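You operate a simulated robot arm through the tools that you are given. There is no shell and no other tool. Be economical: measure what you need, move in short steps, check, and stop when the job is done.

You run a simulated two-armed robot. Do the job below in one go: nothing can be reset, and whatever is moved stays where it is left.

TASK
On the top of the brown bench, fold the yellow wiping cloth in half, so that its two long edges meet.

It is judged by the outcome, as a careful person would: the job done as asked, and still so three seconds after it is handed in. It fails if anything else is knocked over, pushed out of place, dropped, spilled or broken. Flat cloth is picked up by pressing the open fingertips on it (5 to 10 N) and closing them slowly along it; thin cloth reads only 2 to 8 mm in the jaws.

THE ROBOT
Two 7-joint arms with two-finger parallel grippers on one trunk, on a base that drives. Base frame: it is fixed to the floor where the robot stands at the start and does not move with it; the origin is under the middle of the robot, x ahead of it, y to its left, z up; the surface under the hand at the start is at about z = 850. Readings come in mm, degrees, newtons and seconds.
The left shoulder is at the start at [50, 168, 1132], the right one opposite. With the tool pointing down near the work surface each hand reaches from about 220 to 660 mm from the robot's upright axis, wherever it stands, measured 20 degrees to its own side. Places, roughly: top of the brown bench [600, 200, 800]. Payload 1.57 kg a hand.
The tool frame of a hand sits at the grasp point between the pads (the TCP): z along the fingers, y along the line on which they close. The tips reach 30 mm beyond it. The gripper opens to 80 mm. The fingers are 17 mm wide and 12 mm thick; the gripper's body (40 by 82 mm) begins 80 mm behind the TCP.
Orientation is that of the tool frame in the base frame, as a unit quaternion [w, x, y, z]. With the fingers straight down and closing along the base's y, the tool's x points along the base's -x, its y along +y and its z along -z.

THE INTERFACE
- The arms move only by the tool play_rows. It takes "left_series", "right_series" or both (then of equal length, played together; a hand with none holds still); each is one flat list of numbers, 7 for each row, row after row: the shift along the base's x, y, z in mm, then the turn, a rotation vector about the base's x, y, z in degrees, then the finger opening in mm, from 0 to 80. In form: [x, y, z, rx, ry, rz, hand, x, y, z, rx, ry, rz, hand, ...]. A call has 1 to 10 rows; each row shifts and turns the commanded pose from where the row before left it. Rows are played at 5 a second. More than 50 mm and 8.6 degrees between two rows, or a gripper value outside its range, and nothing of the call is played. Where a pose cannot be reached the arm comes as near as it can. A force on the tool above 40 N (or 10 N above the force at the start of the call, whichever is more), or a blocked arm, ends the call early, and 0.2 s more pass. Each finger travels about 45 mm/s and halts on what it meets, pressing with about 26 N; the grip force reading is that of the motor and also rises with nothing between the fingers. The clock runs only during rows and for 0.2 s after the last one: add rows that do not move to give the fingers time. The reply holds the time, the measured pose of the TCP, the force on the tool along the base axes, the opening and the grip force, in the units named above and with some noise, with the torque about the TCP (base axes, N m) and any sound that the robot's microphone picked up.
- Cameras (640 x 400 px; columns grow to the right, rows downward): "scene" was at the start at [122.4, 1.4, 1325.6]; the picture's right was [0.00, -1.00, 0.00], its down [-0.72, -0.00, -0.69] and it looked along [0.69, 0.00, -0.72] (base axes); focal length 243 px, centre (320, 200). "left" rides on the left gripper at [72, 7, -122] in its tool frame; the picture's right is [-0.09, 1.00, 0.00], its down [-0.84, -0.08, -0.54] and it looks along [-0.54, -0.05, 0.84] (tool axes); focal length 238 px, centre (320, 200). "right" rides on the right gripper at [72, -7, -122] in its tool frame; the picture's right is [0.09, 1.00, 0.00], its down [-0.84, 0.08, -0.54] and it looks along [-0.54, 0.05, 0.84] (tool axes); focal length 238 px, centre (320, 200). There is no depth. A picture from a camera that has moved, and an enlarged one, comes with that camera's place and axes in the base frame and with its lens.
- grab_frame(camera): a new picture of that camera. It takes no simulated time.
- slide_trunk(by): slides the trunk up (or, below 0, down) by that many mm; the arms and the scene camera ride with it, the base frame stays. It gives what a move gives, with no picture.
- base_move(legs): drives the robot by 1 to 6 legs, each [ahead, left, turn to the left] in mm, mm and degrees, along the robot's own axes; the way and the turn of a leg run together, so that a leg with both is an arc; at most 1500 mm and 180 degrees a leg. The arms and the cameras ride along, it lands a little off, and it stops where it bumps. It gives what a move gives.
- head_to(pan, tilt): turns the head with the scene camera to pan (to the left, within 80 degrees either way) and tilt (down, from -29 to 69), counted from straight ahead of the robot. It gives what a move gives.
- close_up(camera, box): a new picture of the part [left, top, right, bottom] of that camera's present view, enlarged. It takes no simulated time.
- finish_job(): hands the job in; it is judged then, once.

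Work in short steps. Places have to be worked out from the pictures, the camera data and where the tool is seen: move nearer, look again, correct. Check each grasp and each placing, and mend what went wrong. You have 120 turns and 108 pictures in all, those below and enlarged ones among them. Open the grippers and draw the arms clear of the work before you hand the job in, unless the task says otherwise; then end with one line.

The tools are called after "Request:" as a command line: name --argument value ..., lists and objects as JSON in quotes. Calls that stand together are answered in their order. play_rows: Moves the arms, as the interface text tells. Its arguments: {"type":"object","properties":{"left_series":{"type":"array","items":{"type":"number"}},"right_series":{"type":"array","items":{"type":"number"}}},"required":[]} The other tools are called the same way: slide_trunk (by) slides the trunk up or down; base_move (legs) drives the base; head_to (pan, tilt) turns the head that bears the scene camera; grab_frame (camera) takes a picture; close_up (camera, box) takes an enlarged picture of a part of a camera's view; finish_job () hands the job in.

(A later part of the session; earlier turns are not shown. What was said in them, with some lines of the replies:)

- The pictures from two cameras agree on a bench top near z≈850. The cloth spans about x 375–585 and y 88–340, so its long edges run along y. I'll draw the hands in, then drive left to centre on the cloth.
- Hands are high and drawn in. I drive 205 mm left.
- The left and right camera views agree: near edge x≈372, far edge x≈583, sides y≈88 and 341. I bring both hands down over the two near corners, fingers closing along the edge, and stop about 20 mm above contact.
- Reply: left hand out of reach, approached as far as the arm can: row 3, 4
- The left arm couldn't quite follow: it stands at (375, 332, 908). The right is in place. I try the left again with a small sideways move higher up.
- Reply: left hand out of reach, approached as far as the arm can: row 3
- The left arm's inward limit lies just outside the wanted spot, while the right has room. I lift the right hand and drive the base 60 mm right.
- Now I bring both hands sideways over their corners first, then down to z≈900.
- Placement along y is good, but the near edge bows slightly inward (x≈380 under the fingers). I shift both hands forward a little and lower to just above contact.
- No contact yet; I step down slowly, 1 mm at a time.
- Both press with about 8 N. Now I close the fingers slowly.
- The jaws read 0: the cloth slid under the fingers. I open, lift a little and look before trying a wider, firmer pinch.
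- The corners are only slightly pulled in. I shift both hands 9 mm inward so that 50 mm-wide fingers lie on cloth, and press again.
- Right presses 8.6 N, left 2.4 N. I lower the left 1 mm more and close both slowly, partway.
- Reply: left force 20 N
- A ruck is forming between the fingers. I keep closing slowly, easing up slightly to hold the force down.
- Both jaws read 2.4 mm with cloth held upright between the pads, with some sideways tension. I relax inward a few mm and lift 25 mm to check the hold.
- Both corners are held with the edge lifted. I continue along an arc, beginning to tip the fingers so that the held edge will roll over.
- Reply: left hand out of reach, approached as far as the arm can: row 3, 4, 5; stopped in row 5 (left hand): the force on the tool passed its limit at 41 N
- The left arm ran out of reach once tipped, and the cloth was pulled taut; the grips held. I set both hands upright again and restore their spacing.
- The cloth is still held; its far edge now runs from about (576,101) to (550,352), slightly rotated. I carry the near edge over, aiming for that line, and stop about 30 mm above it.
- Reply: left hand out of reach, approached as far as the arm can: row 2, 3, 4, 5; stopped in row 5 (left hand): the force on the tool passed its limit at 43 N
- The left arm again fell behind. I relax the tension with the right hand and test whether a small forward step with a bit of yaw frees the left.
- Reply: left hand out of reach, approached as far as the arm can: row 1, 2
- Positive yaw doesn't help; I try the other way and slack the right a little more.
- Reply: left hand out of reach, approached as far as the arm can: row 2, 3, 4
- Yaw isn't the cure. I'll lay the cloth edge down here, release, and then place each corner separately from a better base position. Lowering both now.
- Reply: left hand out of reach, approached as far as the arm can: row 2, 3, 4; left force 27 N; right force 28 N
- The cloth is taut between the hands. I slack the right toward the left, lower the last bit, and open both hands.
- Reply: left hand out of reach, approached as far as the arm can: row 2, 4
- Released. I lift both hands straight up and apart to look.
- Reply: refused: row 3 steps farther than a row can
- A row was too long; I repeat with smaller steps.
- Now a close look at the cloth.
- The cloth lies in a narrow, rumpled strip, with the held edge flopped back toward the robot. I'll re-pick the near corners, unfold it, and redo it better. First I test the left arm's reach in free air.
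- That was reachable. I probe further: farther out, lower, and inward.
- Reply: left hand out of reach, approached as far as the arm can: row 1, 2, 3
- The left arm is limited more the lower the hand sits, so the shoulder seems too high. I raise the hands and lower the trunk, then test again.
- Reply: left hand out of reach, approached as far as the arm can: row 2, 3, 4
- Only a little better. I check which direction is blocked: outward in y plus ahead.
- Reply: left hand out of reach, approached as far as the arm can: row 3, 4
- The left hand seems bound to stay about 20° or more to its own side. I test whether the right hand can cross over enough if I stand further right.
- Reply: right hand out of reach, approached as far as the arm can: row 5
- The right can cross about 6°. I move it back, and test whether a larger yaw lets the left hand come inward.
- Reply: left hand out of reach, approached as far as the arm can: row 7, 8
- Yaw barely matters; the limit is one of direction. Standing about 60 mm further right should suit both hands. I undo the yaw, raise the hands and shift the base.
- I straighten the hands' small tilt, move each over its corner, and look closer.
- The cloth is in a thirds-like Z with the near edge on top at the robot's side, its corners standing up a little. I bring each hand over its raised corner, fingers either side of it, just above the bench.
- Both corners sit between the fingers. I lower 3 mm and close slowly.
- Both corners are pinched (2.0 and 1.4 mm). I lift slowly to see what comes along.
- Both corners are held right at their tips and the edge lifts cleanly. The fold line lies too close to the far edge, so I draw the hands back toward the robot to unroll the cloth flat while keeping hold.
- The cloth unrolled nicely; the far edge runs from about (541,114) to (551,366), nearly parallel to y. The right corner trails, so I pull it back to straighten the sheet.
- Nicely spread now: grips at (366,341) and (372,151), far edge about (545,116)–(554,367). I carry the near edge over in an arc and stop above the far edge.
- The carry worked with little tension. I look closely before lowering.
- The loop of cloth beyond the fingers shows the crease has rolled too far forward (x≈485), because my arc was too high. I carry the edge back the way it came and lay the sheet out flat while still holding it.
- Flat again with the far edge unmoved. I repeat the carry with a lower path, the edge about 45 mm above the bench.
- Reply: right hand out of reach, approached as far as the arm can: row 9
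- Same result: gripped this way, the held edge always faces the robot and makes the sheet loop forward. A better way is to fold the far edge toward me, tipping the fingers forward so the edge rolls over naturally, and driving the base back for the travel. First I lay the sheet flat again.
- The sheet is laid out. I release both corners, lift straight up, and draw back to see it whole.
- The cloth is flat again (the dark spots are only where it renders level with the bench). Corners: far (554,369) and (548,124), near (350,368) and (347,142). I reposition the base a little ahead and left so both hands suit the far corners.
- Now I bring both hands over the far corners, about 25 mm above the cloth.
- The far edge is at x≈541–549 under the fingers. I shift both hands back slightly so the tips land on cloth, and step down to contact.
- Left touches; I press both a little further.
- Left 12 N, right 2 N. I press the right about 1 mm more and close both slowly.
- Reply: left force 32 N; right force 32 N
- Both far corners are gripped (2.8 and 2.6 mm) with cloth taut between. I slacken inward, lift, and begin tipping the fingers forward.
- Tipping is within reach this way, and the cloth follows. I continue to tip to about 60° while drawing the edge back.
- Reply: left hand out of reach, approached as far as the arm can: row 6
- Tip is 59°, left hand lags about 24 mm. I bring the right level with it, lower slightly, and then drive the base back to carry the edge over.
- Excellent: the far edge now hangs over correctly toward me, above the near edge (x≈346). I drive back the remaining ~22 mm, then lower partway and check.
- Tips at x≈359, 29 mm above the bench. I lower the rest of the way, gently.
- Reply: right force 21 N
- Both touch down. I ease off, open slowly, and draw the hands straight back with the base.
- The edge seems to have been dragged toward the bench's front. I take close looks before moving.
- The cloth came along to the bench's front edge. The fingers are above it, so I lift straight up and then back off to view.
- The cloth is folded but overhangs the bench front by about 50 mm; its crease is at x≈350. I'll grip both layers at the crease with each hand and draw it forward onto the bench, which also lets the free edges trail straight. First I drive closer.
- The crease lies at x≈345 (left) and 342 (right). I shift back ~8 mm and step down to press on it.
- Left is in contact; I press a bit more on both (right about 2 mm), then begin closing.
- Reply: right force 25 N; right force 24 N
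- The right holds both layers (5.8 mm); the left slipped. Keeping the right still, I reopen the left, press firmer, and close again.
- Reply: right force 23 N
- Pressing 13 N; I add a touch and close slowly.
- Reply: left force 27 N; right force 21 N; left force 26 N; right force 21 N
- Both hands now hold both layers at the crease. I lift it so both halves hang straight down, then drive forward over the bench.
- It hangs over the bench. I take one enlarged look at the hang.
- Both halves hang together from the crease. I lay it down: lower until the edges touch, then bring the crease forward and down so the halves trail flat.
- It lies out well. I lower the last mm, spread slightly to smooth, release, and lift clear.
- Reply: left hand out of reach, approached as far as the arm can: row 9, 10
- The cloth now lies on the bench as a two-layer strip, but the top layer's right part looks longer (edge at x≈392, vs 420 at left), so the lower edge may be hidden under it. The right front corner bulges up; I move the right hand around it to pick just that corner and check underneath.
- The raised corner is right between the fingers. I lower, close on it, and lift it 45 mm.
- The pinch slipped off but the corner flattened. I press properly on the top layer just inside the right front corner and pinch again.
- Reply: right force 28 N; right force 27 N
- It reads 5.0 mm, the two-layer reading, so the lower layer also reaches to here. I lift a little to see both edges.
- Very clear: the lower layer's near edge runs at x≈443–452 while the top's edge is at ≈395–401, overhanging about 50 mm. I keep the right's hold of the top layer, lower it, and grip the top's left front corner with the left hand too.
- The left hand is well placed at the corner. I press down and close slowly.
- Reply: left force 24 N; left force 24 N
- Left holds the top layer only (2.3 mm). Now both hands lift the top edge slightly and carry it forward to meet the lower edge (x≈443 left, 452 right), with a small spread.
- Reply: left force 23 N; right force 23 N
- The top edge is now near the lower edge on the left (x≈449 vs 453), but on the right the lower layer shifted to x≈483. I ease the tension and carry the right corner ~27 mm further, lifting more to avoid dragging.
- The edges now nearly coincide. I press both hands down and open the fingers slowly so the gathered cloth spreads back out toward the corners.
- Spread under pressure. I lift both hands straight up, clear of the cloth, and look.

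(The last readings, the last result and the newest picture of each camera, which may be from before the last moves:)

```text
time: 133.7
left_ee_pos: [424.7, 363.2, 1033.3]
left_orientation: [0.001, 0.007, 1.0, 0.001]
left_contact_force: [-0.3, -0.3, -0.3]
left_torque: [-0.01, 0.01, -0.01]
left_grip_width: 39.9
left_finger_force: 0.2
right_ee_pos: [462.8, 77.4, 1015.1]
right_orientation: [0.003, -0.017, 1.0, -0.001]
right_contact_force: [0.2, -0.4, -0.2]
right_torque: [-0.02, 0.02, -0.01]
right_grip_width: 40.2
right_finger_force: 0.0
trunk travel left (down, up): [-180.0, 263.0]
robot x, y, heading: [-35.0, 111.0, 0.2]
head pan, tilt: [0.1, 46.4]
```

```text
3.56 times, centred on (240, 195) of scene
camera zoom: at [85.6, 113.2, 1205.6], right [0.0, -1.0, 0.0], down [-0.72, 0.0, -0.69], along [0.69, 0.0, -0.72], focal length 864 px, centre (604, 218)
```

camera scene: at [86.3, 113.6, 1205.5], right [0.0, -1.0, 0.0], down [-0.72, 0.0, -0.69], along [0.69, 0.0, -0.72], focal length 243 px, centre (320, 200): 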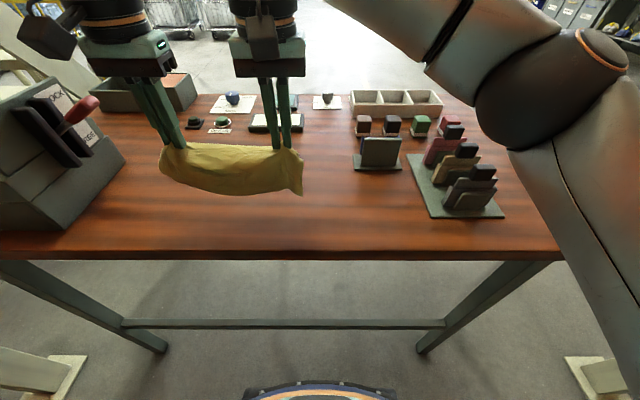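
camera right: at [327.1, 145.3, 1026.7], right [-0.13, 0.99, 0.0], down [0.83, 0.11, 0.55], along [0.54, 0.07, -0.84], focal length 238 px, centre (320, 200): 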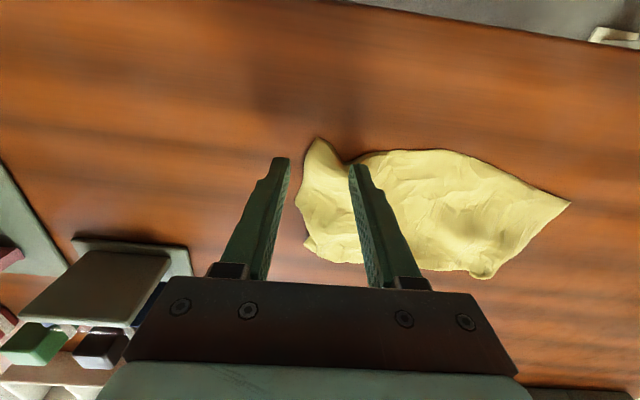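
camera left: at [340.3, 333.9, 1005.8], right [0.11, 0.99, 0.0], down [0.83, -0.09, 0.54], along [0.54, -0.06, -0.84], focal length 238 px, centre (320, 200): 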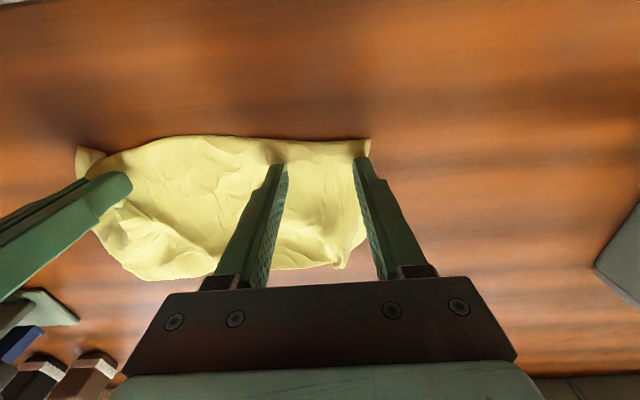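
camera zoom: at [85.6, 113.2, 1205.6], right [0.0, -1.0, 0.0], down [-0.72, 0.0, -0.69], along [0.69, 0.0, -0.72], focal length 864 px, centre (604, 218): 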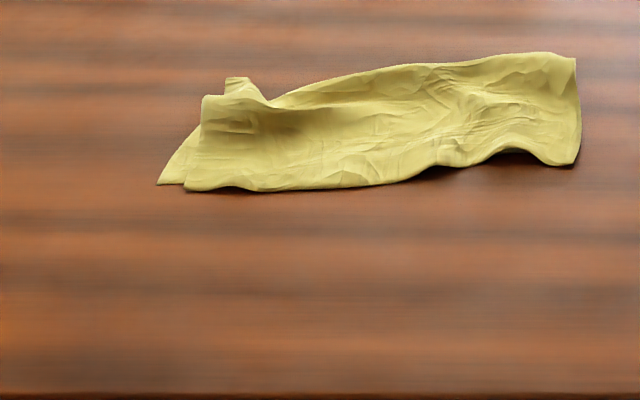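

The fold is good now: edges meet, right corners coincide, only the top layer still has a standing wave at the left rear. I drive a little closer and gently sweep that wave forward with the left hand's open fingertips.

Request:
base_move --legs '[[45, 0, 0]]'

Request:
play_rows --left_series '[15, -12, -20, 0, 0, 0, 56, 15, -12, -30, 0, 0, 0, 56, 7, -12, -40, 0, 0, 0, 56, 0, 0, -36, 0, 0, 0, 56, 12, 0, -6, 0, 0, 0, 56, 12, 0, -6, 0, 0, 0, 56, 12, 0, -5, 0, 0, 0, 56, 8, 0, -3, 0, 0, 0, 56]'

```text
time: 134.6
left_ee_pos: [469.4, 363.2, 1031.8]
left_orientation: [0.001, 0.007, 1.0, 0.0]
left_contact_force: [-0.2, -0.7, -0.2]
left_torque: [-0.01, 0.0, 0.05]
left_grip_width: 40.2
left_finger_force: 0.0
right_ee_pos: [508.3, 79.3, 1015.0]
right_orientation: [0.002, -0.017, 1.0, 0.0]
right_contact_force: [-0.9, 0.2, 0.1]
right_torque: [-0.02, 0.04, -0.01]
right_grip_width: 40.0
right_finger_force: 0.0
trunk travel left (down, up): [-180.0, 263.0]
robot x, y, heading: [8.4, 114.6, -0.0]
head pan, tilt: [0.1, 46.4]
```

```text
time: 136.4
left_ee_pos: [537.9, 336.0, 887.4]
left_orientation: [0.002, 0.007, 1.0, 0.001]
left_contact_force: [0.0, 0.5, -0.2]
left_torque: [0.01, 0.01, -0.02]
left_grip_width: 55.9
left_finger_force: 0.1
left hand out of reach, approached as far as the arm can: row 7, 8
right_ee_pos: [507.8, 80.3, 1014.0]
right_orientation: [0.001, -0.017, 1.0, 0.0]
right_contact_force: [-0.2, 0.3, 0.5]
right_torque: [-0.03, -0.05, -0.02]
right_grip_width: 40.2
right_finger_force: 0.0
trunk travel left (down, up): [-180.0, 263.0]
robot x, y, heading: [7.9, 109.6, 0.1]
head pan, tilt: [0.1, 46.4]
```

Sweep done with no notable force. I lift straight up, draw both hands back, and check.

Request:
play_rows --left_series '[0, 0, 8, 0, 0, 0, 56, 0, 0, 20, 0, 0, 0, 56, 0, 5, 35, 0, 0, 0, 56, -20, 10, 35, 0, 0, 0, 56, -25, 10, 35, 0, 0, 0, 56, -30, 10, 20, 0, 0, 0, 56]' --right_series '[0, 0, 8, 0, 0, 0, 56, 0, 0, 10, 0, 0, 0, 56, -20, -5, 10, 0, 0, 0, 56, -20, -10, 10, 0, 0, 0, 56, -25, -10, 0, 0, 0, 0, 56, -25, -10, 0, 0, 0, 0, 56]'

Request:
close_up --camera "scene" --box '[120, 120, 360, 270]'

```text
time: 137.8
left_ee_pos: [459.3, 371.0, 1038.7]
left_orientation: [0.002, 0.006, 1.0, 0.0]
left_contact_force: [-0.5, 0.1, -1.1]
left_torque: [0.05, 0.0, 0.02]
left_grip_width: 56.1
left_finger_force: 0.1
right_ee_pos: [418.1, 45.1, 1054.1]
right_orientation: [0.002, -0.016, 1.0, 0.0]
right_contact_force: [0.3, -0.3, -0.4]
right_torque: [0.02, 0.01, 0.03]
right_grip_width: 55.9
right_finger_force: 0.1
trunk travel left (down, up): [-180.0, 263.0]
robot x, y, heading: [5.9, 115.7, -0.1]
head pan, tilt: [0.1, 46.4]
```

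```text
2.67 times, centred on (240, 195) of scene
camera zoom: at [130.1, 113.4, 1205.7], right [0.0, -1.0, 0.0], down [-0.72, 0.0, -0.69], along [0.69, 0.0, -0.72], focal length 648 px, centre (533, 213)
```

zoom: 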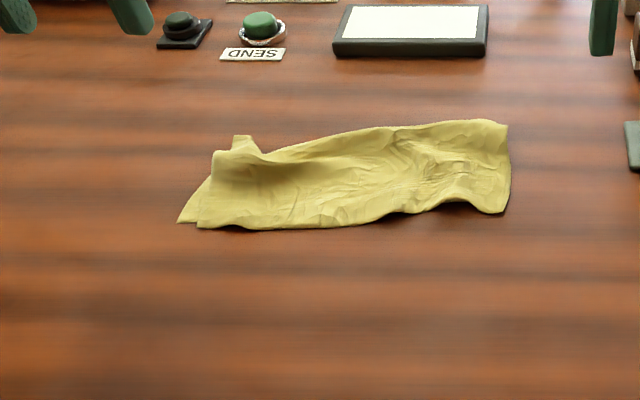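

I've folded the yellow cloth in half on the brown bench, and its two long edges meet to within about 1 cm. A small wave remains in the top layer at the left rear. Nothing else on the bench was moved, and both grippers are open and clear of the work.

Request:
finish_job

```text
The job is handed in.
```

The yellow cloth is folded in half on the brown bench. Its long edges meet to within about 1 cm by my estimate from the pictures. A small wave remains in the top layer at the left rear, and the lower layer's left corner sticks out about 15 mm sideways.
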